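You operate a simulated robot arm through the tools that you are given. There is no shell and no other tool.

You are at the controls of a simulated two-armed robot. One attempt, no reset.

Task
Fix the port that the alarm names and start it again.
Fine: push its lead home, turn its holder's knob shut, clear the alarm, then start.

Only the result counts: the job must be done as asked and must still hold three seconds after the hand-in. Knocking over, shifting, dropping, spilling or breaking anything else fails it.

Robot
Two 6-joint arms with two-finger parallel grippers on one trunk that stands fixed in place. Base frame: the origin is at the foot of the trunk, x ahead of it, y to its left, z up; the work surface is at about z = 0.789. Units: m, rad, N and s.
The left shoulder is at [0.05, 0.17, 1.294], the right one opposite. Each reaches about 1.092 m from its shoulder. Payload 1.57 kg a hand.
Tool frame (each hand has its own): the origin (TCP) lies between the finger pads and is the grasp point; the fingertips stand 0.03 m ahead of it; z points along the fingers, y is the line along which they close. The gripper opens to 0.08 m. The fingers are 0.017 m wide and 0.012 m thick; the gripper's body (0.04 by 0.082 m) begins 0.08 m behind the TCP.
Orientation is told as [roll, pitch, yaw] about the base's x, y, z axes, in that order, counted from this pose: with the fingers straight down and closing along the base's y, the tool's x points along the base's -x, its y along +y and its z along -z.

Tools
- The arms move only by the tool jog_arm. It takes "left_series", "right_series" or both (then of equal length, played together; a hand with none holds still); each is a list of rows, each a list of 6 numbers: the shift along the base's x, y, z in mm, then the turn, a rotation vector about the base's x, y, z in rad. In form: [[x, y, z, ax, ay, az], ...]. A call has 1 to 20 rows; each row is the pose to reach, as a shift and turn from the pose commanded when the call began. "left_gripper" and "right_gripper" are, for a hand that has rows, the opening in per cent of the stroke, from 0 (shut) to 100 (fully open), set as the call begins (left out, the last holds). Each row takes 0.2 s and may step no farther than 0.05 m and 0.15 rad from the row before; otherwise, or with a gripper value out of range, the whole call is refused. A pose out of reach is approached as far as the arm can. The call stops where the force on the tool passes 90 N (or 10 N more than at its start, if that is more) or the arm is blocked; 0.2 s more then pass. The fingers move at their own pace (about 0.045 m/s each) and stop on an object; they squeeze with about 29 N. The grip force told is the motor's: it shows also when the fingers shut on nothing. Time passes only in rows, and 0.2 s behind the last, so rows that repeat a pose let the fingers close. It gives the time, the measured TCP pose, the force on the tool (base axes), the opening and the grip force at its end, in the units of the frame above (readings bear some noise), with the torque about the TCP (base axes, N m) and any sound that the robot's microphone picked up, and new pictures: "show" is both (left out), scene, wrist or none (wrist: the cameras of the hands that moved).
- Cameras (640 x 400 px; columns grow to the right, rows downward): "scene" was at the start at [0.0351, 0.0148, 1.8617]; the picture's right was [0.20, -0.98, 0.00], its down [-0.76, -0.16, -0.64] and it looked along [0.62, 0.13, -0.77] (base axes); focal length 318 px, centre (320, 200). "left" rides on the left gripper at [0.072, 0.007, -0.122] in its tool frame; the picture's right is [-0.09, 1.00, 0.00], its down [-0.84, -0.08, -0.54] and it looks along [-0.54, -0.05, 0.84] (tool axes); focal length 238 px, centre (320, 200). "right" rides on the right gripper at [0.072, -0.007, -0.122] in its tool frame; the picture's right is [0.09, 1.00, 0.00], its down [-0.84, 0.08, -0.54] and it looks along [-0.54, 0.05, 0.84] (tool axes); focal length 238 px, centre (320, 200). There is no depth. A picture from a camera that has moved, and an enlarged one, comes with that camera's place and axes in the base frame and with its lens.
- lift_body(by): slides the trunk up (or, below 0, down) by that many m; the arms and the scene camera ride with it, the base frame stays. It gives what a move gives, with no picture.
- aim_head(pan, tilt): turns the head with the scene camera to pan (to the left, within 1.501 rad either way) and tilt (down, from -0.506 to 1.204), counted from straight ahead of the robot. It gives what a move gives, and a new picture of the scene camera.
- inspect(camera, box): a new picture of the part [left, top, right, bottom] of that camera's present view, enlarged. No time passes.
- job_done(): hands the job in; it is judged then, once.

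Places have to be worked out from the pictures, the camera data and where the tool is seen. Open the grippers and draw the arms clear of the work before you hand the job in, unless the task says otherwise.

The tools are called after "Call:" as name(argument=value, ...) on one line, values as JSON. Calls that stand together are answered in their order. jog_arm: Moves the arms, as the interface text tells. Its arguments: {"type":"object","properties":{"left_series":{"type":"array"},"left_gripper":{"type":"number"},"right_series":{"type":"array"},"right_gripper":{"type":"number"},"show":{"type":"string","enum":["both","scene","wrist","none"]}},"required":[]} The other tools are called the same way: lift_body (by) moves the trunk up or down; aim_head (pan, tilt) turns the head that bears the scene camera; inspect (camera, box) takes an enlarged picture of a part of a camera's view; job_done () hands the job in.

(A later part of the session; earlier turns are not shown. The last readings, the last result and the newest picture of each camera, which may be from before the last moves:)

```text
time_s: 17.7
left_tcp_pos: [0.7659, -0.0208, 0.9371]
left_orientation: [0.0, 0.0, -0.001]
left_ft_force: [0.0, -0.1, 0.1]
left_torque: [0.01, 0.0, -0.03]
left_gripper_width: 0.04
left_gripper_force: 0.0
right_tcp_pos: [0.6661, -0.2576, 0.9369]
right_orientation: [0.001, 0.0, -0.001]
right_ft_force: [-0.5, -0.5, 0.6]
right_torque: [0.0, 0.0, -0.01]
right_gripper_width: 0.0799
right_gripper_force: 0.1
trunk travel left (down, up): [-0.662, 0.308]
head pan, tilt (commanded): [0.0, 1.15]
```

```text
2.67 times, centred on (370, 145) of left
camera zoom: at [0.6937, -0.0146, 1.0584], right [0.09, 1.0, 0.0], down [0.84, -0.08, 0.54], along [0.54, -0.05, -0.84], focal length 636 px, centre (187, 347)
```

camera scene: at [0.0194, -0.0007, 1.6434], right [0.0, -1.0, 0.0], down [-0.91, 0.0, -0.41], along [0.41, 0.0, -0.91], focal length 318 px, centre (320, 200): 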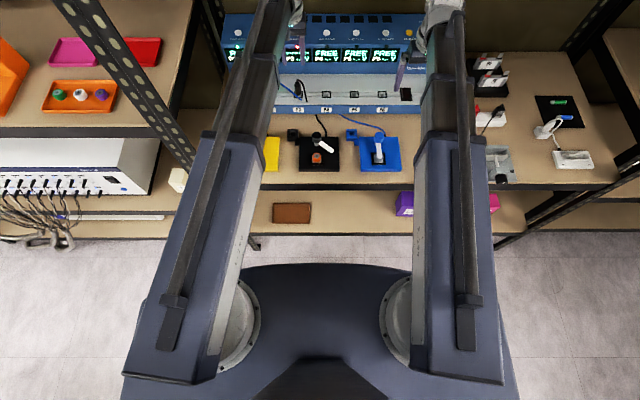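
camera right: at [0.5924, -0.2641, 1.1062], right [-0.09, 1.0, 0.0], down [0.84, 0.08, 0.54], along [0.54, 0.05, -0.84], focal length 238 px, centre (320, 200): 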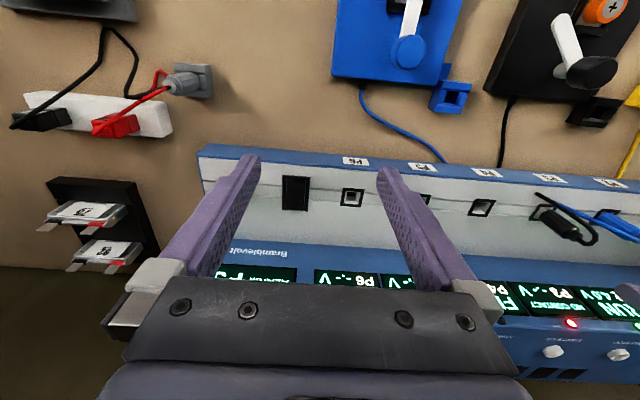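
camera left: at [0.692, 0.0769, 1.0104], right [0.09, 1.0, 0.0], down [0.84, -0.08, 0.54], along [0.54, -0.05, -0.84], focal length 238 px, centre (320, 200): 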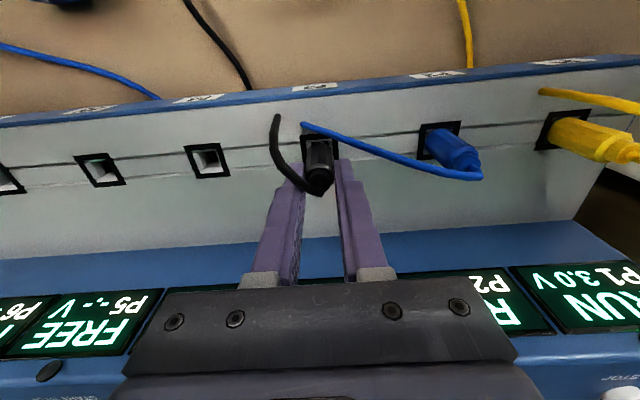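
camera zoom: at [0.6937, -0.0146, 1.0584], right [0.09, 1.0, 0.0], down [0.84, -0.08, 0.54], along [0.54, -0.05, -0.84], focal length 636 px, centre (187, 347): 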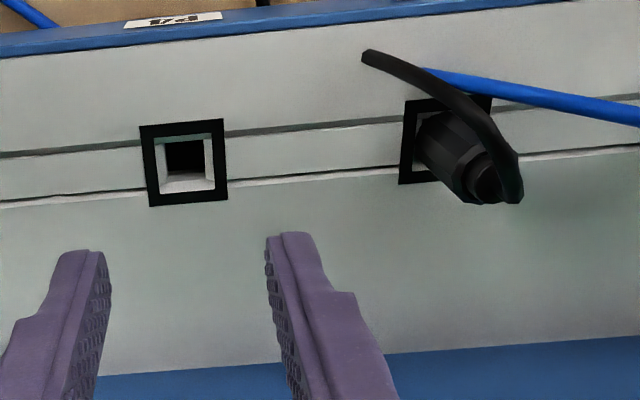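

Call:
inspect(camera="left", box=[390, 95, 470, 155])

Call:
jog_arm(left_series=[[0, 46, 0, 0, 0, 0], [-1.5, 92, 0, 0, 0, 0], [-1.5, 92, 0, 0, 0, 0]], show="none")

Call:
inspect(camera="left", box=[390, 95, 470, 155])

```text
6.67 times, centred on (430, 125) of left
camera zoom: at [0.6937, -0.0146, 1.0584], right [0.09, 1.0, 0.0], down [0.84, -0.08, 0.54], along [0.54, -0.05, -0.84], focal length 1589 px, centre (-413, 700)
```

zoom: 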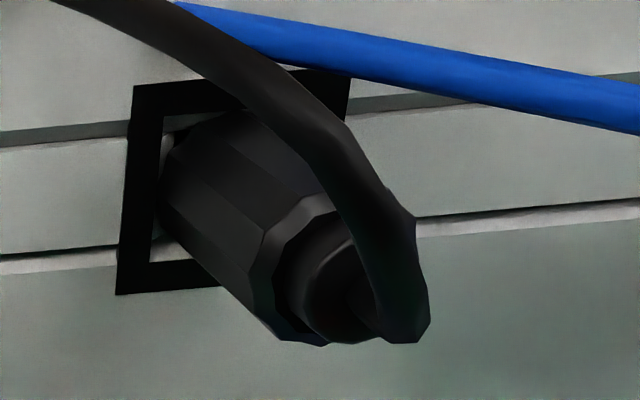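

```text
time_s: 18.5
left_tcp_pos: [0.7623, 0.0716, 0.9364]
left_orientation: [-0.001, 0.001, 0.001]
left_ft_force: [-0.1, 0.1, 0.1]
left_torque: [0.02, -0.02, 0.02]
left_gripper_width: 0.0399
left_gripper_force: 0.1
right_tcp_pos: [0.6641, -0.2583, 0.9363]
right_orientation: [-0.001, 0.0, 0.0]
right_ft_force: [1.1, -0.2, -0.1]
right_torque: [0.0, 0.0, -0.03]
right_gripper_width: 0.08
right_gripper_force: 0.1
trunk travel left (down, up): [-0.662, 0.308]
head pan, tilt (commanded): [0.0, 1.15]
```

```text
6.67 times, centred on (430, 125) of left
camera zoom: at [0.6902, 0.0774, 1.0584], right [0.09, 1.0, 0.0], down [0.84, -0.08, 0.54], along [0.54, -0.05, -0.84], focal length 1589 px, centre (-413, 700)
```

zoom: 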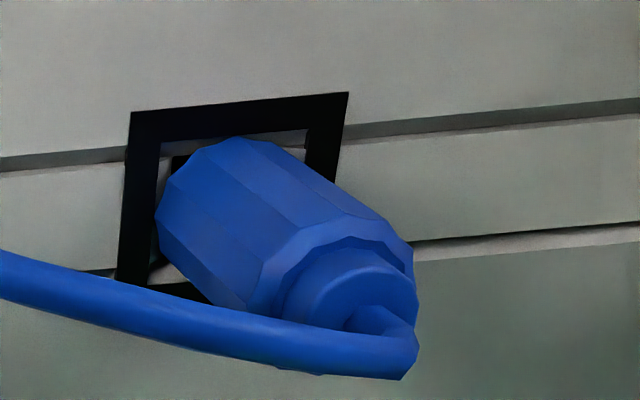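

The ring of the P3 plug now sits at the same place relative to its frame as P2's (within ~0.3 mm): the lead is home. Next I move the left hand over the black knob at (0.588, 0.010) with tips at z ≈ 0.906, turned +0.83 rad so the fingers straddle the lever line.

Call:
jog_arm(left_series=[[-25, -9, 0, 0, 0, 0.12], [-50, -18, 0, 0, 0, 0.24], [-75, -27, 0, 0, 0, 0.36], [-100, -36, 0, 0, 0, 0.48], [-125, -45, 0, 0, 0, 0.6], [-150, -53, 0, 0, 0, 0.72], [-174, -61, 0, 0, 0, 0.83], [-174, -61, 0, 0, 0, 0.83]], left_gripper=75, show="both")

Call:
inspect(camera="left", box=[220, 40, 420, 190])

```text
time_s: 20.3
left_tcp_pos: [0.5869, 0.0099, 0.9372]
left_orientation: [0.002, 0.0, 0.829]
left_ft_force: [-0.1, 0.4, 0.2]
left_torque: [-0.03, -0.03, 0.04]
left_gripper_width: 0.0599
left_gripper_force: 0.0
right_tcp_pos: [0.6657, -0.2585, 0.9365]
right_orientation: [0.001, 0.0, 0.002]
right_ft_force: [0.2, 0.2, -0.8]
right_torque: [0.0, -0.03, 0.01]
right_gripper_width: 0.0799
right_gripper_force: 0.0
trunk travel left (down, up): [-0.662, 0.308]
head pan, tilt (commanded): [0.0, 1.15]
camera scene: at [0.0199, -0.0007, 1.5964], right [0.0, -1.0, 0.0], down [-0.91, 0.0, -0.41], along [0.41, 0.0, -0.91], focal length 318 px, centre (320, 200)
camera left: at [0.5343, -0.0391, 1.0584], right [-0.67, 0.74, 0.0], down [0.62, 0.57, 0.54], along [0.4, 0.37, -0.84], focal length 238 px, centre (320, 200)
```

scene: 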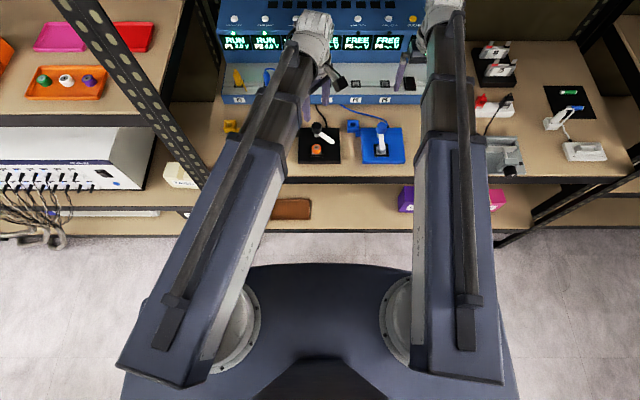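
left: 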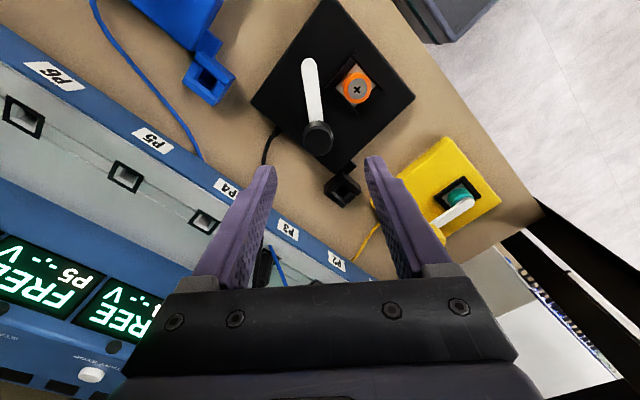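

```text
2.67 times, centred on (320, 115) of left
camera zoom: at [0.5343, -0.0391, 1.0584], right [-0.67, 0.74, 0.0], down [0.62, 0.57, 0.54], along [0.4, 0.37, -0.84], focal length 636 px, centre (320, 427)
```

zoom: 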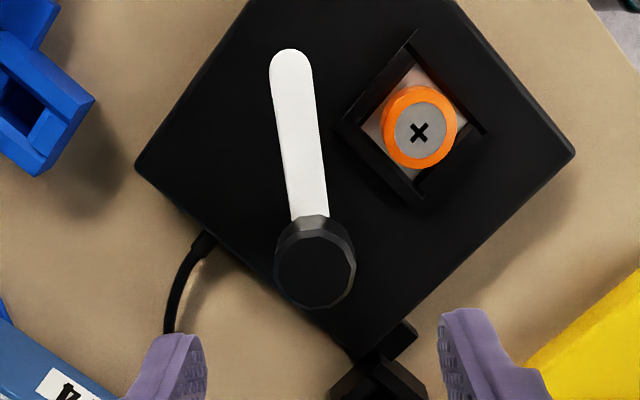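

The knob is confirmed at ≈ (0.589, 0.009), cell straight −x of it, lever 49° off. I nudge to centre on the knob, narrow the opening to 50 mm, and lower the trunk 50 mm (tips to ≈ 0.856, still above the knob top).

Call:
jog_arm(left_series=[[2, -1, 0, 0, 0, 0], [2, -1, 0, 0, 0, 0]], left_gripper=62, show="none")

Call:
lift_body(by=-0.05)

Call:
inspect(camera="left", box=[200, 40, 440, 190])

Call:
inspect(camera="right", box=[320, 0, 640, 200])

```text
time_s: 20.9
left_tcp_pos: [0.5893, 0.0083, 0.9366]
left_orientation: [0.001, 0.0, 0.83]
left_ft_force: [0.3, -0.9, -0.7]
left_torque: [0.0, 0.02, 0.0]
left_gripper_width: 0.0494
left_gripper_force: 0.1
right_tcp_pos: [0.6633, -0.2582, 0.9361]
right_orientation: [-0.001, 0.0, 0.0]
right_ft_force: [-0.1, 0.4, -0.9]
right_torque: [0.02, -0.01, -0.02]
right_gripper_width: 0.08
right_gripper_force: 0.1
trunk travel left (down, up): [-0.662, 0.308]
head pan, tilt (commanded): [0.0, 1.15]
```

```text
time_s: 21.8
left_tcp_pos: [0.5899, 0.0088, 0.8874]
left_orientation: [-0.001, 0.0, 0.831]
left_ft_force: [0.4, 1.2, -1.3]
left_torque: [0.02, -0.01, 0.02]
left_gripper_width: 0.0494
left_gripper_force: 0.2
right_tcp_pos: [0.6643, -0.2575, 0.8864]
right_orientation: [-0.001, 0.0, 0.0]
right_ft_force: [0.6, -0.2, 1.0]
right_torque: [0.03, 0.0, -0.04]
right_gripper_width: 0.0798
right_gripper_force: 0.0
trunk travel left (down, up): [-0.612, 0.358]
head pan, tilt (commanded): [0.0, 1.15]
```

```text
2.67 times, centred on (320, 115) of left
camera zoom: at [0.5363, -0.0399, 1.0085], right [-0.67, 0.74, 0.0], down [0.62, 0.57, 0.54], along [0.4, 0.36, -0.84], focal length 636 px, centre (320, 427)
```

zoom: 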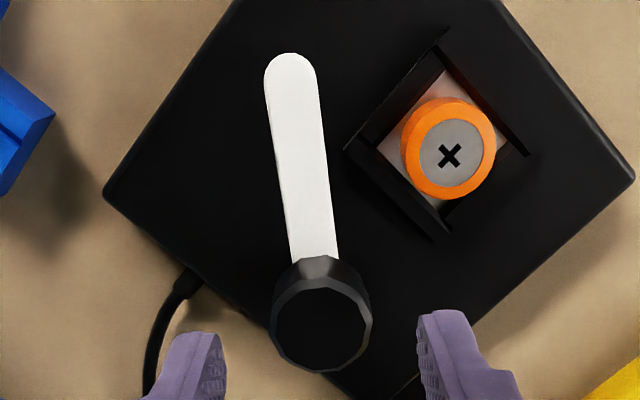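

```text
2.00 times, centred on (480, 100) of right
camera zoom: at [0.5925, -0.2642, 1.0091], right [-0.09, 1.0, 0.0], down [0.84, 0.08, 0.54], along [0.54, 0.05, -0.84], focal length 477 px, centre (0, 400)
```

zoom: 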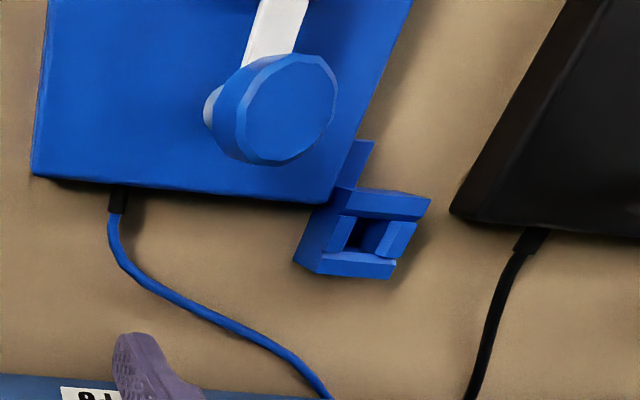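

The fingers are centred around the knob and clear of the lever and cell pocket. I lower another 24 mm so the pads overlap the knob's side (tips ≈ 0.833).

Call:
lift_body(by=-0.014)

Call:
lift_body(by=-0.01)

Call:
inspect(camera="left", box=[200, 60, 440, 210])

```text
time_s: 22.4
left_tcp_pos: [0.5889, 0.009, 0.8721]
left_orientation: [-0.002, -0.001, 0.829]
left_ft_force: [-0.3, 0.6, 0.6]
left_torque: [0.04, 0.01, 0.02]
left_gripper_width: 0.0497
left_gripper_force: 0.0
right_tcp_pos: [0.6645, -0.2579, 0.8725]
right_orientation: [0.0, -0.001, 0.0]
right_ft_force: [-0.6, 0.8, 0.0]
right_torque: [-0.04, 0.02, 0.01]
right_gripper_width: 0.0803
right_gripper_force: 0.0
trunk travel left (down, up): [-0.598, 0.372]
head pan, tilt (commanded): [0.0, 1.15]
```

```text
time_s: 23.0
left_tcp_pos: [0.5901, 0.0084, 0.8625]
left_orientation: [0.001, 0.001, 0.831]
left_ft_force: [0.0, 0.4, 1.4]
left_torque: [0.01, -0.04, 0.0]
left_gripper_width: 0.0496
left_gripper_force: 0.0
right_tcp_pos: [0.6647, -0.2586, 0.8631]
right_orientation: [-0.001, 0.0, 0.0]
right_ft_force: [-1.4, -0.2, -0.2]
right_torque: [0.0, -0.01, 0.0]
right_gripper_width: 0.0801
right_gripper_force: 0.2
trunk travel left (down, up): [-0.588, 0.382]
head pan, tilt (commanded): [0.0, 1.15]
```

```text
2.67 times, centred on (320, 135) of left
camera zoom: at [0.5363, -0.0399, 0.9845], right [-0.67, 0.74, 0.0], down [0.62, 0.57, 0.54], along [0.4, 0.36, -0.84], focal length 636 px, centre (320, 373)
```

zoom: 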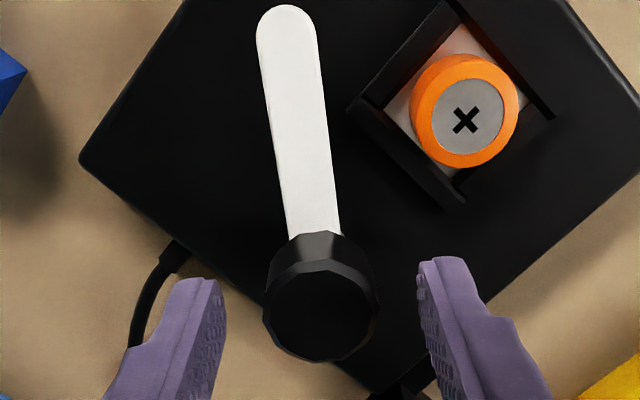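

Well placed; I close the left gripper on the knob.

Call:
jog_arm(left_series=[[0, 0, 0, 0, 0, 0], [0, 0, 0, 0, 0, 0], [0, 0, 0, 0, 0, 0], [0, 0, 0, 0, 0, 0]], left_gripper=0, show="none")

Call:
inspect(camera="left", box=[200, 60, 440, 210])

```text
time_s: 24.0
left_tcp_pos: [0.5886, 0.0097, 0.8625]
left_orientation: [0.002, 0.0, 0.831]
left_ft_force: [-0.3, 0.9, -0.8]
left_torque: [0.04, -0.01, 0.0]
left_gripper_width: 0.0284
left_gripper_force: 38.5
right_tcp_pos: [0.6643, -0.2583, 0.863]
right_orientation: [0.0, -0.001, -0.001]
right_ft_force: [0.5, 0.0, 0.0]
right_torque: [0.02, -0.02, 0.01]
right_gripper_width: 0.0799
right_gripper_force: 0.0
trunk travel left (down, up): [-0.588, 0.382]
head pan, tilt (commanded): [0.0, 1.15]
```

```text
2.67 times, centred on (320, 135) of left
camera zoom: at [0.5363, -0.0399, 0.9844], right [-0.67, 0.74, 0.0], down [0.62, 0.57, 0.54], along [0.4, 0.36, -0.84], focal length 636 px, centre (320, 373)
```

zoom: 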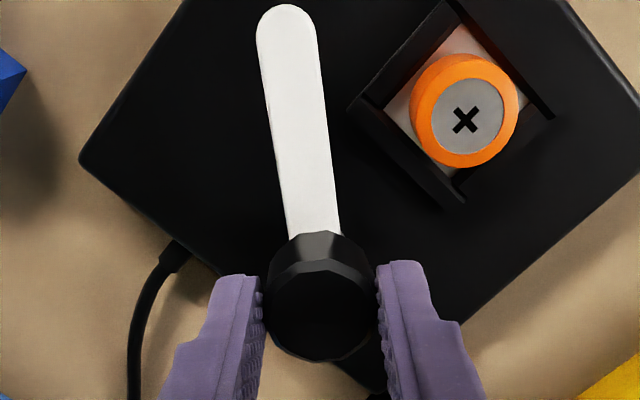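

Knob gripped at 28.4 mm, holder not moved. I turn clockwise by 0.28 rad first and check that the lever follows and the holder stays put.

Call:
jog_arm(left_series=[[0, 0, 0, 0, 0, -0.07], [0, 0, 0, 0, 0, -0.14], [0, 0, 0, 0, 0, -0.21], [0, 0, 0, 0, 0, -0.28]], show="none")

Call:
inspect(camera="left", box=[160, 0, 480, 210])

Call:
inspect(camera="scene", box=[260, 80, 440, 190])

```text
time_s: 25.0
left_tcp_pos: [0.5891, 0.0095, 0.8624]
left_orientation: [0.0, -0.001, 0.55]
left_ft_force: [2.2, 4.3, 0.9]
left_torque: [-0.23, 0.37, -0.02]
left_gripper_width: 0.0282
left_gripper_force: 38.2
right_tcp_pos: [0.6654, -0.2566, 0.8631]
right_orientation: [0.0, 0.001, 0.002]
right_ft_force: [0.2, 0.6, 0.0]
right_torque: [0.01, 0.01, 0.01]
right_gripper_width: 0.0799
right_gripper_force: 0.0
trunk travel left (down, up): [-0.588, 0.382]
head pan, tilt (commanded): [0.0, 1.15]
```

```text
1.90 times, centred on (320, 105) of left
camera zoom: at [0.5247, -0.023, 0.9844], right [-0.44, 0.9, 0.0], down [0.75, 0.37, 0.54], along [0.49, 0.24, -0.84], focal length 454 px, centre (320, 381)
```

zoom: 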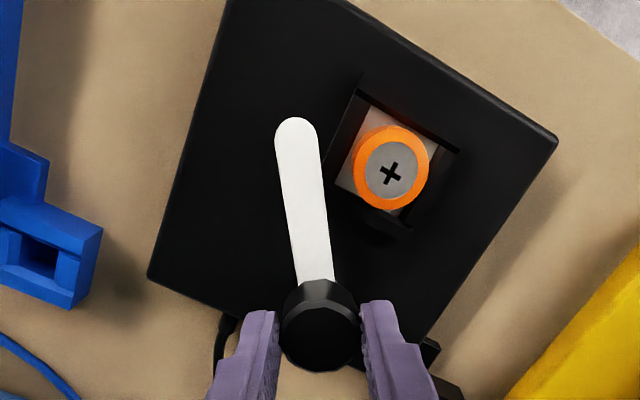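

```text
3.56 times, centred on (350, 135) of scene
camera zoom: at [0.0198, -0.0002, 1.5224], right [0.0, -1.0, 0.0], down [-0.91, 0.0, -0.41], along [0.41, 0.0, -0.91], focal length 1130 px, centre (213, 431)
```

zoom: 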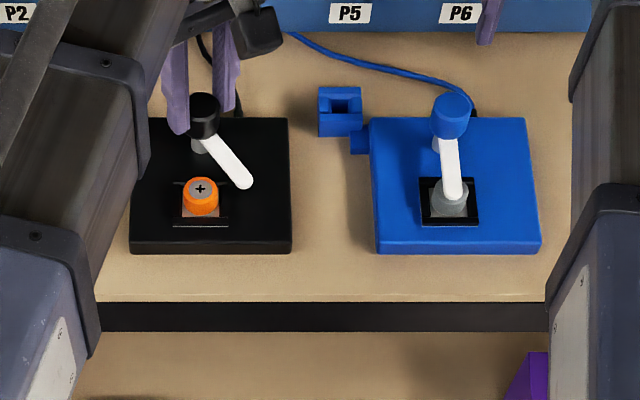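

The lever follows and the holder stays still. I continue clockwise by another 0.42 rad.

Call:
jog_arm(left_series=[[0, 0, 0, 0, 0, -0.07], [0, 0, 0, 0, 0, -0.14], [0, 0, 0, 0, 0, -0.21], [0, 0, 0, 0, 0, -0.28], [0, 0, 0, 0, 0, -0.35], [0, 0, 0, 0, 0, -0.42]], show="none")

Call:
inspect(camera="left", box=[160, 0, 480, 210])

Call:
inspect(camera="scene", box=[260, 80, 440, 190])

```text
time_s: 26.4
left_tcp_pos: [0.5879, 0.0094, 0.8634]
left_orientation: [0.001, 0.001, 0.129]
left_ft_force: [-1.0, 4.8, -0.3]
left_torque: [0.2, -0.73, -0.02]
left_gripper_width: 0.028
left_gripper_force: 38.3
right_tcp_pos: [0.6646, -0.2587, 0.8621]
right_orientation: [0.0, 0.001, 0.001]
right_ft_force: [-0.2, 0.2, 0.4]
right_torque: [-0.01, 0.0, 0.0]
right_gripper_width: 0.0799
right_gripper_force: 0.1
trunk travel left (down, up): [-0.588, 0.382]
head pan, tilt (commanded): [0.0, 1.15]
```

```text
1.90 times, centred on (320, 105) of left
camera zoom: at [0.5172, 0.0066, 0.9844], right [-0.04, 1.0, 0.0], down [0.84, 0.03, 0.54], along [0.54, 0.02, -0.84], focal length 454 px, centre (320, 381)
```

zoom: 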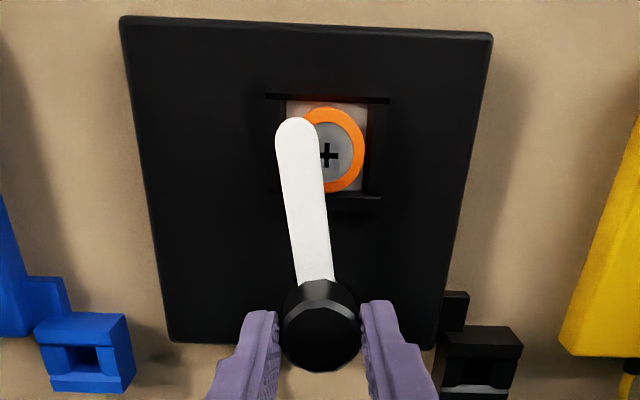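

```text
3.56 times, centred on (350, 135) of scene
camera zoom: at [0.0196, -0.0003, 1.5223], right [0.0, -1.0, 0.0], down [-0.91, 0.0, -0.41], along [0.41, 0.0, -0.91], focal length 1130 px, centre (213, 431)
```

zoom: 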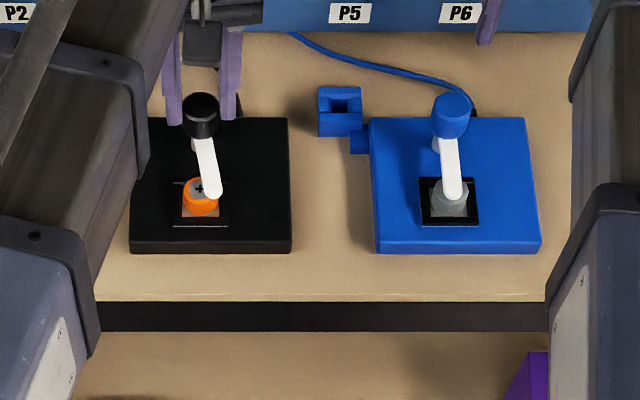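

About 0.16 rad remain to bring the lever straight over the cell. I turn on and watch the torque for a stop.

Call:
jog_arm(left_series=[[0, 0, 0, 0, 0, -0.06], [0, 0, 0, 0, 0, -0.12], [0, 0, 0, 0, 0, -0.17], [0, 0, 0, 0, 0, -0.17]], show="none")

Call:
inspect(camera="left", box=[160, 0, 480, 210])

Call:
inspect(camera="scene", box=[260, 80, 440, 190])

Call:
inspect(camera="scene", box=[210, 0, 430, 110])

```text
time_s: 27.4
left_tcp_pos: [0.5891, 0.01, 0.8633]
left_orientation: [-0.001, 0.001, -0.04]
left_ft_force: [-2.8, 7.4, -5.1]
left_torque: [0.15, -0.22, 0.21]
left_gripper_width: 0.0281
left_gripper_force: 38.5
right_tcp_pos: [0.6638, -0.2578, 0.8624]
right_orientation: [0.0, 0.0, 0.0]
right_ft_force: [0.8, 0.1, -0.4]
right_torque: [0.0, 0.03, 0.0]
right_gripper_width: 0.08
right_gripper_force: 0.0
trunk travel left (down, up): [-0.588, 0.382]
head pan, tilt (commanded): [0.0, 1.15]
```

```text
1.90 times, centred on (320, 105) of left
camera zoom: at [0.5179, 0.019, 0.9845], right [0.13, 0.99, 0.0], down [0.83, -0.11, 0.54], along [0.54, -0.07, -0.84], focal length 454 px, centre (320, 381)
```

zoom: 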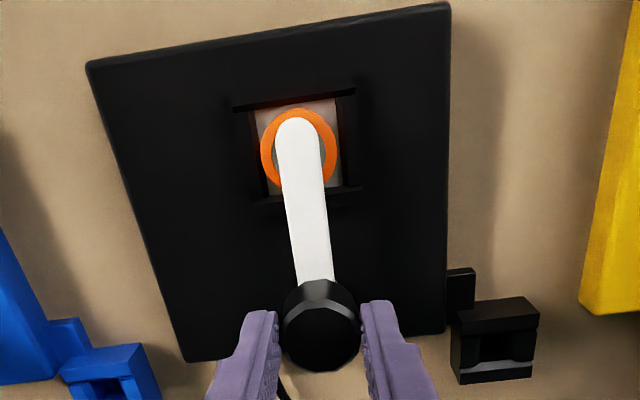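

```text
3.56 times, centred on (350, 135) of scene
camera zoom: at [0.0196, 0.0, 1.5223], right [0.0, -1.0, 0.0], down [-0.91, 0.0, -0.41], along [0.41, 0.0, -0.91], focal length 1130 px, centre (213, 431)
```

zoom: 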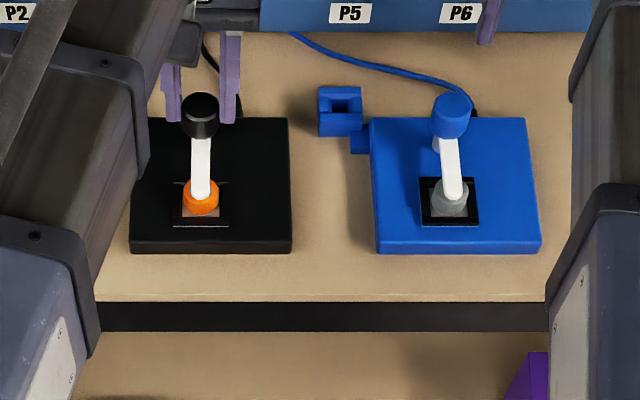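

```text
2.91 times, centred on (320, 55) of scene
camera zoom: at [0.0196, 0.0, 1.5223], right [0.0, -1.0, 0.0], down [-0.91, 0.0, -0.41], along [0.41, 0.0, -0.91], focal length 924 px, centre (320, 622)
```

zoom: 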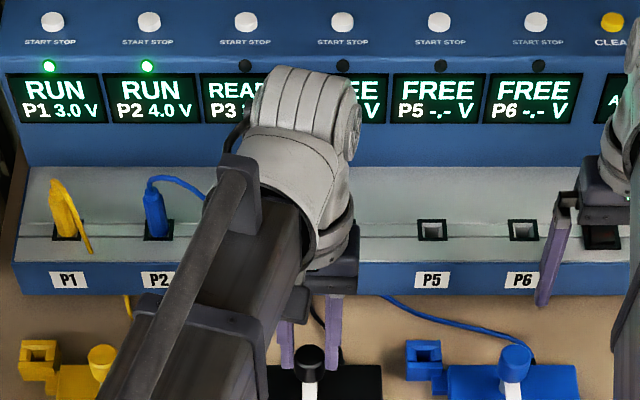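

The P3 display now reads "READY", the lever lies centred over the cell, and a torque stop is felt. I open the left gripper and then rise clear.

Call:
jog_arm(left_series=[[0, 0, 0, 0, 0, 0], [0, 0, 0, 0, 0, 0], [0, 0, 0, 0, 0, 0]], left_gripper=62, show="none")

Call:
inspect(camera="left", box=[160, 0, 480, 210])

Call:
lift_body(by=0.18)

Call:
inspect(camera="left", box=[160, 0, 480, 210])

Call:
inspect(camera="scene", box=[210, 0, 530, 200])

```text
time_s: 28.2
left_tcp_pos: [0.5896, 0.0104, 0.8632]
left_orientation: [-0.002, 0.001, -0.04]
left_ft_force: [-0.5, 0.2, 0.3]
left_torque: [0.01, -0.01, 0.02]
left_gripper_width: 0.0495
left_gripper_force: 0.1
right_tcp_pos: [0.6644, -0.2588, 0.8638]
right_orientation: [0.0, 0.001, 0.001]
right_ft_force: [-0.5, -0.4, 1.0]
right_torque: [0.01, 0.02, -0.01]
right_gripper_width: 0.08
right_gripper_force: 0.0
trunk travel left (down, up): [-0.588, 0.382]
head pan, tilt (commanded): [0.0, 1.15]
```

```text
1.90 times, centred on (320, 105) of left
camera zoom: at [0.5181, 0.0181, 0.9844], right [0.13, 0.99, 0.0], down [0.83, -0.11, 0.54], along [0.54, -0.07, -0.84], focal length 454 px, centre (320, 381)
```

zoom: 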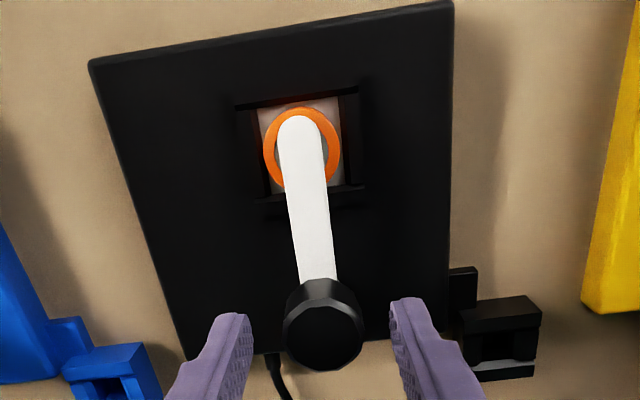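

```text
time_s: 30.2
left_tcp_pos: [0.5902, 0.009, 1.0435]
left_orientation: [-0.001, 0.001, -0.04]
left_ft_force: [-0.9, -0.4, -0.5]
left_torque: [-0.01, 0.01, -0.01]
left_gripper_width: 0.0498
left_gripper_force: 0.0
right_tcp_pos: [0.6647, -0.2588, 1.0426]
right_orientation: [0.0, 0.001, 0.001]
right_ft_force: [-0.3, 0.0, -0.6]
right_torque: [0.0, 0.02, -0.01]
right_gripper_width: 0.0802
right_gripper_force: 0.1
trunk travel left (down, up): [-0.768, 0.202]
head pan, tilt (commanded): [0.0, 1.15]
```

```text
1.90 times, centred on (320, 105) of left
camera zoom: at [0.5181, 0.0181, 1.1643], right [0.13, 0.99, 0.0], down [0.83, -0.11, 0.54], along [0.54, -0.07, -0.84], focal length 454 px, centre (320, 381)
```

zoom: 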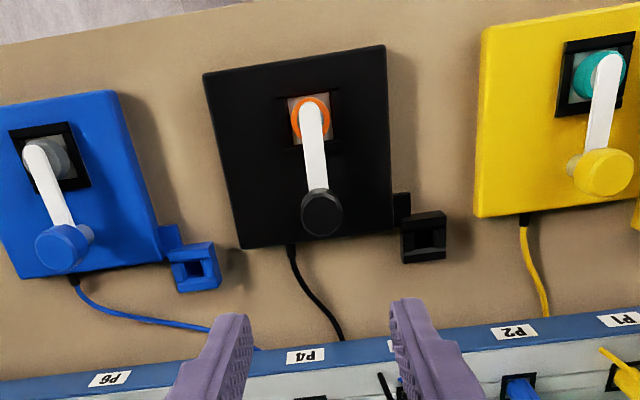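

```text
2.00 times, centred on (370, 100) of scene
camera zoom: at [0.0198, -0.0008, 1.7023], right [0.0, -1.0, 0.0], down [-0.91, 0.0, -0.41], along [0.41, 0.0, -0.91], focal length 636 px, centre (220, 400)
```

zoom: 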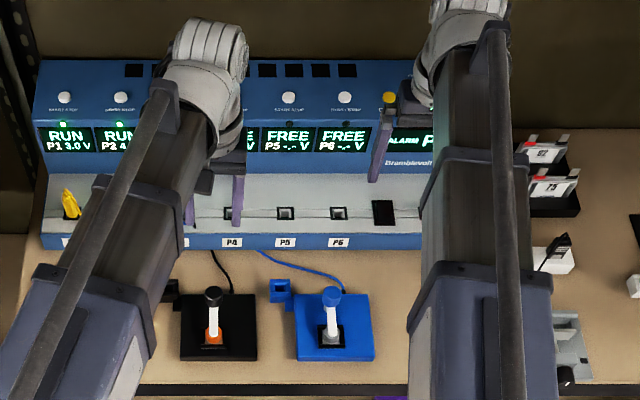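

Lever stays shut and the holder is unmoved. Now the right hand: I close its gripper and move it forward at safe height toward the CLEAR button at ≈ (0.897, −0.277), stopping short to look.

Call:
jog_arm(right_series=[[40, -4, 0, 0, 0, 0], [80, -8, 0, 0, 0, 0], [120, -12, 0, 0, 0, 0], [160, -15, 0, 0, 0, 0], [195, -18, 0, 0, 0, 0], [195, -18, 0, 0, 0, 0]], right_gripper=0, show="both")

Call:
inspect(camera="right", box=[220, 60, 460, 210])

```text
time_s: 31.6
left_tcp_pos: [0.5889, 0.0097, 1.0421]
left_orientation: [-0.001, -0.002, -0.041]
left_ft_force: [-0.5, -0.1, 0.0]
left_torque: [-0.02, 0.0, -0.03]
left_gripper_width: 0.0496
left_gripper_force: 0.0
right_tcp_pos: [0.8589, -0.2775, 1.0421]
right_orientation: [0.001, -0.002, -0.002]
right_ft_force: [0.5, -0.1, -0.4]
right_torque: [-0.01, 0.01, -0.02]
right_gripper_width: 0.0003
right_gripper_force: 21.3
trunk travel left (down, up): [-0.768, 0.202]
head pan, tilt (commanded): [0.0, 1.15]
camera scene: at [0.0192, -0.0007, 1.7024], right [0.0, -1.0, 0.0], down [-0.91, 0.0, -0.41], along [0.41, 0.0, -0.91], focal length 318 px, centre (320, 200)
camera right: at [0.7878, -0.2829, 1.1653], right [-0.09, 1.0, 0.0], down [0.84, 0.08, 0.54], along [0.54, 0.05, -0.84], focal length 238 px, centre (320, 200)
```

scene: 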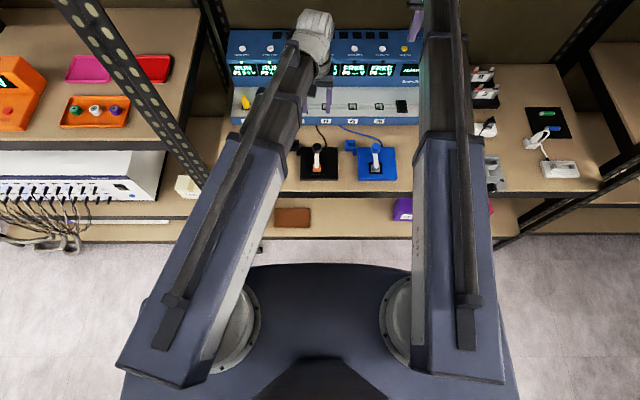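
right: 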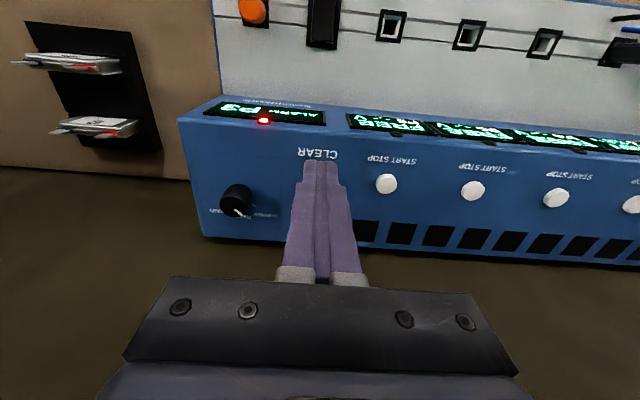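

```text
2.67 times, centred on (340, 135) of right
camera zoom: at [0.7878, -0.2829, 1.1653], right [-0.09, 1.0, 0.0], down [0.84, 0.08, 0.54], along [0.54, 0.05, -0.84], focal length 636 px, centre (267, 373)
```

zoom: 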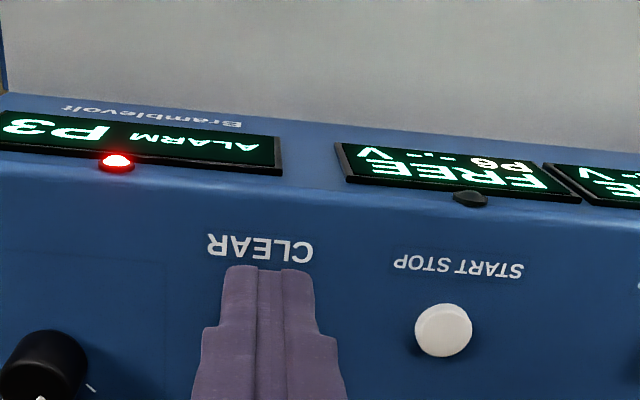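

The display still shows ALARM P3; the button lies just under my fingertips' line at ≈ (0.897, −0.279). I move over it and lower the trunk to just above the button top.

Call:
jog_arm(right_series=[[20, -1, 0, 0, 0, 0], [38, -1, 0, 0, 0, 0], [38, -1, 0, 0, 0, 0]], show="none")

Call:
lift_body(by=-0.045)

Call:
inspect(camera="right", box=[220, 60, 460, 210])

Call:
inspect(camera="scene", box=[360, 0, 480, 75])

```text
time_s: 32.4
left_tcp_pos: [0.5896, 0.009, 1.0424]
left_orientation: [0.0, 0.0, -0.04]
left_ft_force: [-0.4, 0.9, 0.4]
left_torque: [-0.04, -0.03, 0.01]
left_gripper_width: 0.0495
left_gripper_force: 0.1
right_tcp_pos: [0.8974, -0.2785, 1.0435]
right_orientation: [-0.001, 0.0, 0.0]
right_ft_force: [0.1, 0.0, 0.0]
right_torque: [-0.02, -0.03, 0.02]
right_gripper_width: 0.0001
right_gripper_force: 21.9
trunk travel left (down, up): [-0.768, 0.202]
head pan, tilt (commanded): [0.0, 1.15]
```

```text
time_s: 33.3
left_tcp_pos: [0.5895, 0.0086, 0.9974]
left_orientation: [-0.001, 0.0, -0.041]
left_ft_force: [0.1, -0.5, 0.1]
left_torque: [0.01, -0.02, 0.0]
left_gripper_width: 0.0496
left_gripper_force: 0.2
right_tcp_pos: [0.8982, -0.2777, 0.9981]
right_orientation: [-0.001, 0.001, 0.0]
right_ft_force: [0.1, 0.0, -0.4]
right_torque: [0.01, 0.01, 0.0]
right_gripper_width: 0.0001
right_gripper_force: 21.6
trunk travel left (down, up): [-0.723, 0.247]
head pan, tilt (commanded): [0.0, 1.15]
```

```text
2.67 times, centred on (340, 135) of right
camera zoom: at [0.826, -0.2837, 1.1201], right [-0.09, 1.0, 0.0], down [0.84, 0.08, 0.54], along [0.54, 0.05, -0.84], focal length 636 px, centre (267, 373)
```

zoom: 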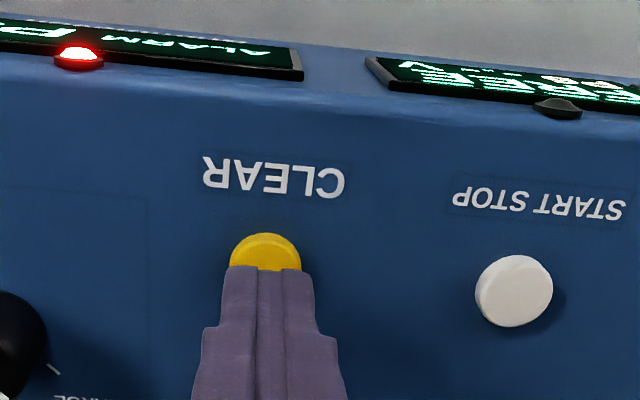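

```text
5.33 times, centred on (420, 38) of scene
camera zoom: at [0.0196, -0.0007, 1.6574], right [0.0, -1.0, 0.0], down [-0.91, 0.0, -0.41], along [0.41, 0.0, -0.91], focal length 1695 px, centre (-213, 1067)
```

zoom: 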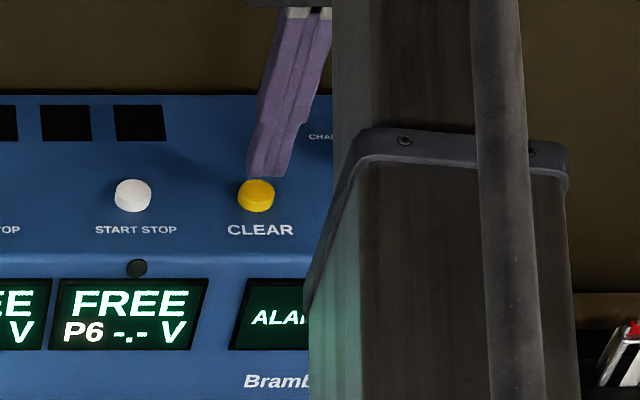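

The tip is right over the CLEAR button (seen at ≈ (0.897, −0.277)). I lower in small steps until it presses.

Call:
lift_body(by=-0.008)

Call:
lift_body(by=-0.004)

Call:
inspect(camera="right", box=[220, 60, 460, 210])

```text
time_s: 33.9
left_tcp_pos: [0.5904, 0.0088, 0.9901]
left_orientation: [0.0, 0.0, -0.041]
left_ft_force: [-1.1, -0.4, 0.3]
left_torque: [-0.02, 0.02, 0.01]
left_gripper_width: 0.0498
left_gripper_force: 0.0
right_tcp_pos: [0.8976, -0.2777, 0.9906]
right_orientation: [0.001, 0.0, 0.001]
right_ft_force: [0.4, -0.4, -0.8]
right_torque: [-0.04, -0.03, 0.02]
right_gripper_width: 0.0002
right_gripper_force: 21.8
trunk travel left (down, up): [-0.715, 0.255]
head pan, tilt (commanded): [0.0, 1.15]
```

```text
time_s: 34.4
left_tcp_pos: [0.5891, 0.0091, 0.9859]
left_orientation: [-0.001, 0.002, -0.04]
left_ft_force: [0.1, -1.1, -0.6]
left_torque: [-0.01, 0.0, -0.01]
left_gripper_width: 0.0495
left_gripper_force: 0.0
right_tcp_pos: [0.8997, -0.278, 0.9862]
right_orientation: [0.0, 0.001, 0.001]
right_ft_force: [0.1, 0.1, 0.7]
right_torque: [0.01, -0.02, 0.0]
right_gripper_width: 0.0003
right_gripper_force: 21.7
trunk travel left (down, up): [-0.711, 0.259]
head pan, tilt (commanded): [0.0, 1.15]
```

```text
2.67 times, centred on (340, 135) of right
camera zoom: at [0.8261, -0.2837, 1.1081], right [-0.09, 1.0, 0.0], down [0.84, 0.08, 0.54], along [0.54, 0.05, -0.84], focal length 636 px, centre (267, 373)
```

zoom: 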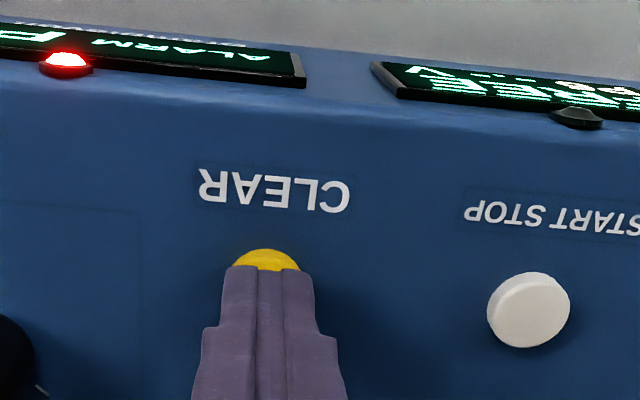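

No contact yet (force ≈ 0, tip ≈ 0.956). I continue in 2–3 mm steps.

Call:
lift_body(by=-0.003)

Call:
lift_body(by=-0.002)

Call:
inspect(camera="right", box=[220, 60, 460, 210])

```text
time_s: 34.9
left_tcp_pos: [0.5898, 0.0086, 0.9829]
left_orientation: [0.001, -0.001, -0.04]
left_ft_force: [-1.0, -0.8, 0.1]
left_torque: [-0.02, -0.03, 0.0]
left_gripper_width: 0.0498
left_gripper_force: 0.0
right_tcp_pos: [0.8982, -0.2777, 0.9829]
right_orientation: [-0.001, -0.001, 0.0]
right_ft_force: [0.5, -0.2, 0.8]
right_torque: [0.01, 0.04, 0.0]
right_gripper_width: 0.0001
right_gripper_force: 20.6
trunk travel left (down, up): [-0.708, 0.262]
head pan, tilt (commanded): [0.0, 1.15]
heard: click
```

```text
time_s: 35.5
left_tcp_pos: [0.5902, 0.0093, 0.981]
left_orientation: [0.0, 0.0, -0.039]
left_ft_force: [0.4, 0.4, 0.4]
left_torque: [-0.03, -0.01, -0.01]
left_gripper_width: 0.0495
left_gripper_force: 0.1
right_tcp_pos: [0.8985, -0.2774, 0.9809]
right_orientation: [0.001, -0.001, 0.001]
right_ft_force: [0.9, -0.4, 2.1]
right_torque: [-0.03, -0.02, -0.02]
right_gripper_width: 0.0
right_gripper_force: 21.2
trunk travel left (down, up): [-0.706, 0.264]
head pan, tilt (commanded): [0.0, 1.15]
```

```text
2.67 times, centred on (340, 135) of right
camera zoom: at [0.826, -0.2837, 1.1032], right [-0.09, 1.0, 0.0], down [0.84, 0.08, 0.54], along [0.54, 0.05, -0.84], focal length 636 px, centre (267, 373)
```

zoom: 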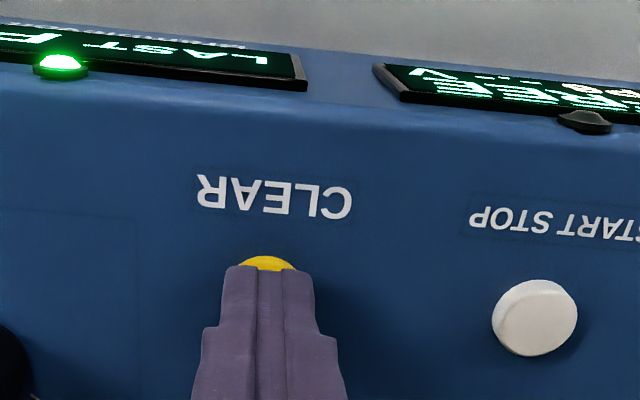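

A click was heard and the alarm light turned green ("LAST P3"): the alarm is cleared. I rise off the button and check the whole panel.

Call:
lift_body(by=0.06)

Call:
jog_arm(right_series=[[-45, 2, 0, 0, 0, 0], [-90, 4, 0, 0, 0, 0], [-135, 6, 0, 0, 0, 0], [-180, 8, 0, 0, 0, 0], [-220, 8, 0, 0, 0, 0]], show="both")

Call:
inspect(camera="right", box=[200, 150, 640, 400])

```text
time_s: 36.5
left_tcp_pos: [0.5886, 0.0091, 1.0403]
left_orientation: [0.0, 0.001, -0.039]
left_ft_force: [0.5, 0.0, -0.3]
left_torque: [0.01, 0.02, 0.02]
left_gripper_width: 0.0496
left_gripper_force: 0.0
right_tcp_pos: [0.8988, -0.2774, 1.0406]
right_orientation: [0.0, -0.001, 0.0]
right_ft_force: [0.2, 0.2, -0.6]
right_torque: [-0.01, -0.02, -0.02]
right_gripper_width: 0.0
right_gripper_force: 21.0
trunk travel left (down, up): [-0.766, 0.204]
head pan, tilt (commanded): [0.0, 1.15]
```

```text
time_s: 37.6
left_tcp_pos: [0.5888, 0.01, 1.0404]
left_orientation: [-0.001, 0.001, -0.039]
left_ft_force: [-0.1, 0.4, 1.4]
left_torque: [0.0, -0.04, 0.01]
left_gripper_width: 0.0496
left_gripper_force: 0.0
right_tcp_pos: [0.676, -0.2714, 1.0408]
right_orientation: [-0.002, 0.001, 0.0]
right_ft_force: [-1.3, -0.7, -0.1]
right_torque: [-0.04, -0.02, -0.02]
right_gripper_width: 0.0
right_gripper_force: 20.6
right hand out of reach, approached as far as the arm can: row 4
trunk travel left (down, up): [-0.766, 0.204]
head pan, tilt (commanded): [0.0, 1.15]
camera scene: at [0.0188, -0.0007, 1.7004], right [0.0, -1.0, 0.0], down [-0.91, 0.0, -0.41], along [0.41, 0.0, -0.91], focal length 318 px, centre (320, 200)
camera right: at [0.6036, -0.2772, 1.1634], right [-0.09, 1.0, 0.0], down [0.84, 0.08, 0.54], along [0.54, 0.05, -0.84], focal length 238 px, centre (320, 200)
```

scene: 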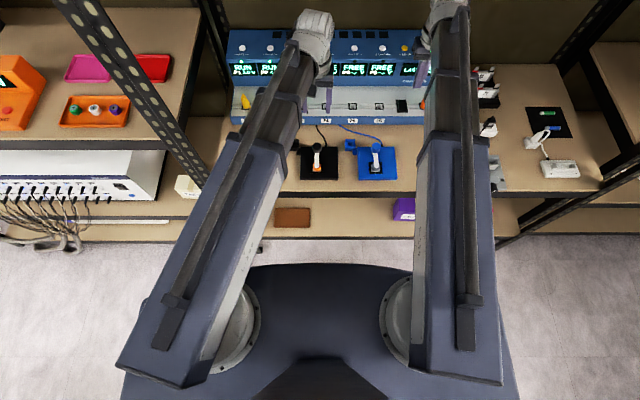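
right: 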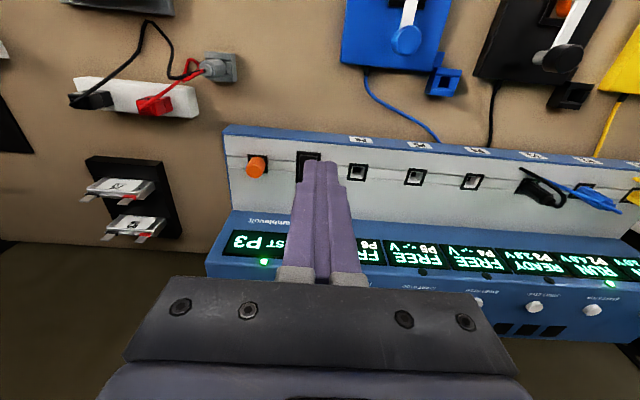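

```text
1.45 times, centred on (420, 275) of right
camera zoom: at [0.6036, -0.2772, 1.1634], right [-0.09, 1.0, 0.0], down [0.84, 0.08, 0.54], along [0.54, 0.05, -0.84], focal length 347 px, centre (174, 91)
```

zoom: 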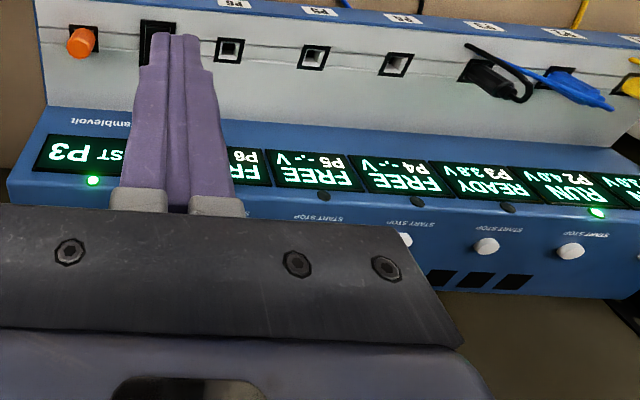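

P3 shows "READY 3.8 V". Now I bring the left hand, closed and squared up, forward at safe height toward the P3 START/STOP button at ≈ (0.898, 0.071), stopping short to look.

Call:
jog_arm(left_series=[[40, 10, 0, 0, 0, 0.01], [80, 20, 0, 0, 0, 0.02], [120, 30, 0, 0, 0, 0.03], [160, 40, 0, 0, 0, 0.04], [200, 50, 0, 0, 0, 0.04], [240, 58, 0, 0, 0, 0.04], [271, 61, 0, 0, 0, 0.04], [271, 61, 0, 0, 0, 0.04]], left_gripper=0, show="both")

Call:
inspect(camera="left", box=[200, 60, 440, 210])

```text
time_s: 39.5
left_tcp_pos: [0.8589, 0.0698, 1.0414]
left_orientation: [-0.001, 0.0, -0.001]
left_ft_force: [-0.6, 0.2, -0.1]
left_torque: [-0.03, -0.02, 0.04]
left_gripper_width: 0.0001
left_gripper_force: 21.4
right_tcp_pos: [0.6757, -0.2711, 1.0406]
right_orientation: [-0.001, 0.0, 0.001]
right_ft_force: [0.3, 0.1, -0.6]
right_torque: [-0.01, 0.07, -0.04]
right_gripper_width: 0.0001
right_gripper_force: 21.2
trunk travel left (down, up): [-0.766, 0.204]
head pan, tilt (commanded): [0.0, 1.15]
camera scene: at [0.0193, -0.0007, 1.7004], right [0.0, -1.0, 0.0], down [-0.91, 0.0, -0.41], along [0.41, 0.0, -0.91], focal length 318 px, centre (320, 200)
camera left: at [0.7877, 0.0757, 1.1626], right [0.09, 1.0, 0.0], down [0.84, -0.08, 0.54], along [0.54, -0.05, -0.84], focal length 238 px, centre (320, 200)
```

scene: 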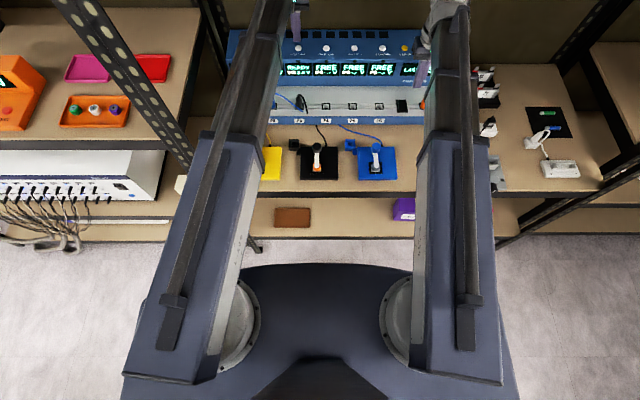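
left: 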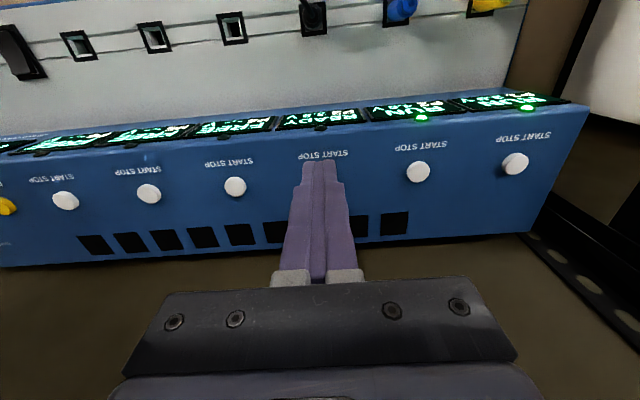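

```text
2.67 times, centred on (320, 135) of left
camera zoom: at [0.7877, 0.0757, 1.1626], right [0.09, 1.0, 0.0], down [0.84, -0.08, 0.54], along [0.54, -0.05, -0.84], focal length 636 px, centre (320, 373)
```

zoom: 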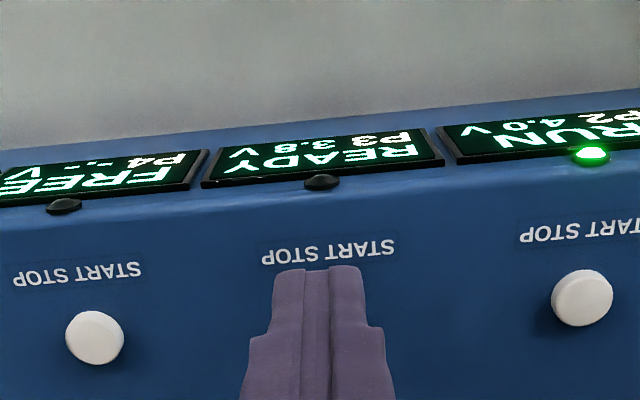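

P4 and P2 buttons measure at y ≈ −0.020 and 0.161, so P3's is at ≈ (0.898, 0.0706). I move over it and lower to just above, then look.

Call:
jog_arm(left_series=[[20, 0.5, 0, 0, 0, 0], [39, 0.8, 0, 0, 0, 0], [39, 0.8, 0, 0, 0, 0]], show="none")

Call:
lift_body(by=-0.05)

Call:
inspect(camera="left", box=[200, 60, 440, 210])

```text
time_s: 40.2
left_tcp_pos: [0.8991, 0.0704, 1.0405]
left_orientation: [0.0, 0.0, 0.0]
left_ft_force: [-0.5, 0.2, 0.1]
left_torque: [0.0, 0.01, 0.0]
left_gripper_width: 0.0
left_gripper_force: 21.3
right_tcp_pos: [0.6777, -0.2717, 1.0406]
right_orientation: [-0.001, 0.001, -0.001]
right_ft_force: [0.0, 0.6, -0.2]
right_torque: [0.01, -0.03, 0.02]
right_gripper_width: 0.0
right_gripper_force: 21.5
trunk travel left (down, up): [-0.766, 0.204]
head pan, tilt (commanded): [0.0, 1.15]
```

```text
time_s: 41.2
left_tcp_pos: [0.8984, 0.0704, 0.9906]
left_orientation: [-0.001, 0.0, 0.0]
left_ft_force: [0.4, 0.3, 0.7]
left_torque: [0.0, 0.03, -0.01]
left_gripper_width: 0.0001
left_gripper_force: 21.3
right_tcp_pos: [0.6758, -0.2718, 0.9915]
right_orientation: [0.001, 0.0, 0.001]
right_ft_force: [0.1, -0.2, -0.5]
right_torque: [-0.01, -0.02, 0.03]
right_gripper_width: 0.0
right_gripper_force: 21.4
trunk travel left (down, up): [-0.716, 0.254]
head pan, tilt (commanded): [0.0, 1.15]
```

```text
2.67 times, centred on (320, 135) of left
camera zoom: at [0.827, 0.0766, 1.1125], right [0.09, 1.0, 0.0], down [0.84, -0.08, 0.54], along [0.54, -0.05, -0.84], focal length 636 px, centre (320, 373)
```

zoom: 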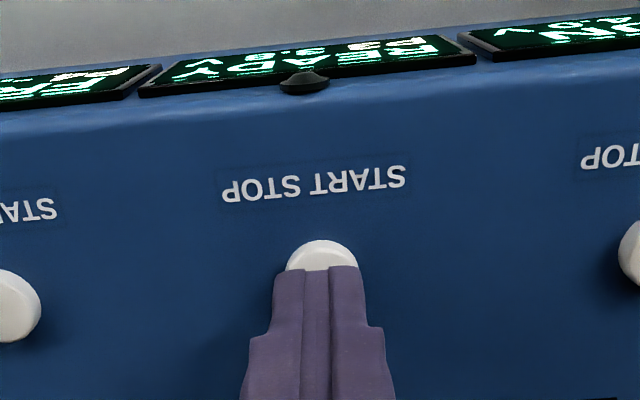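

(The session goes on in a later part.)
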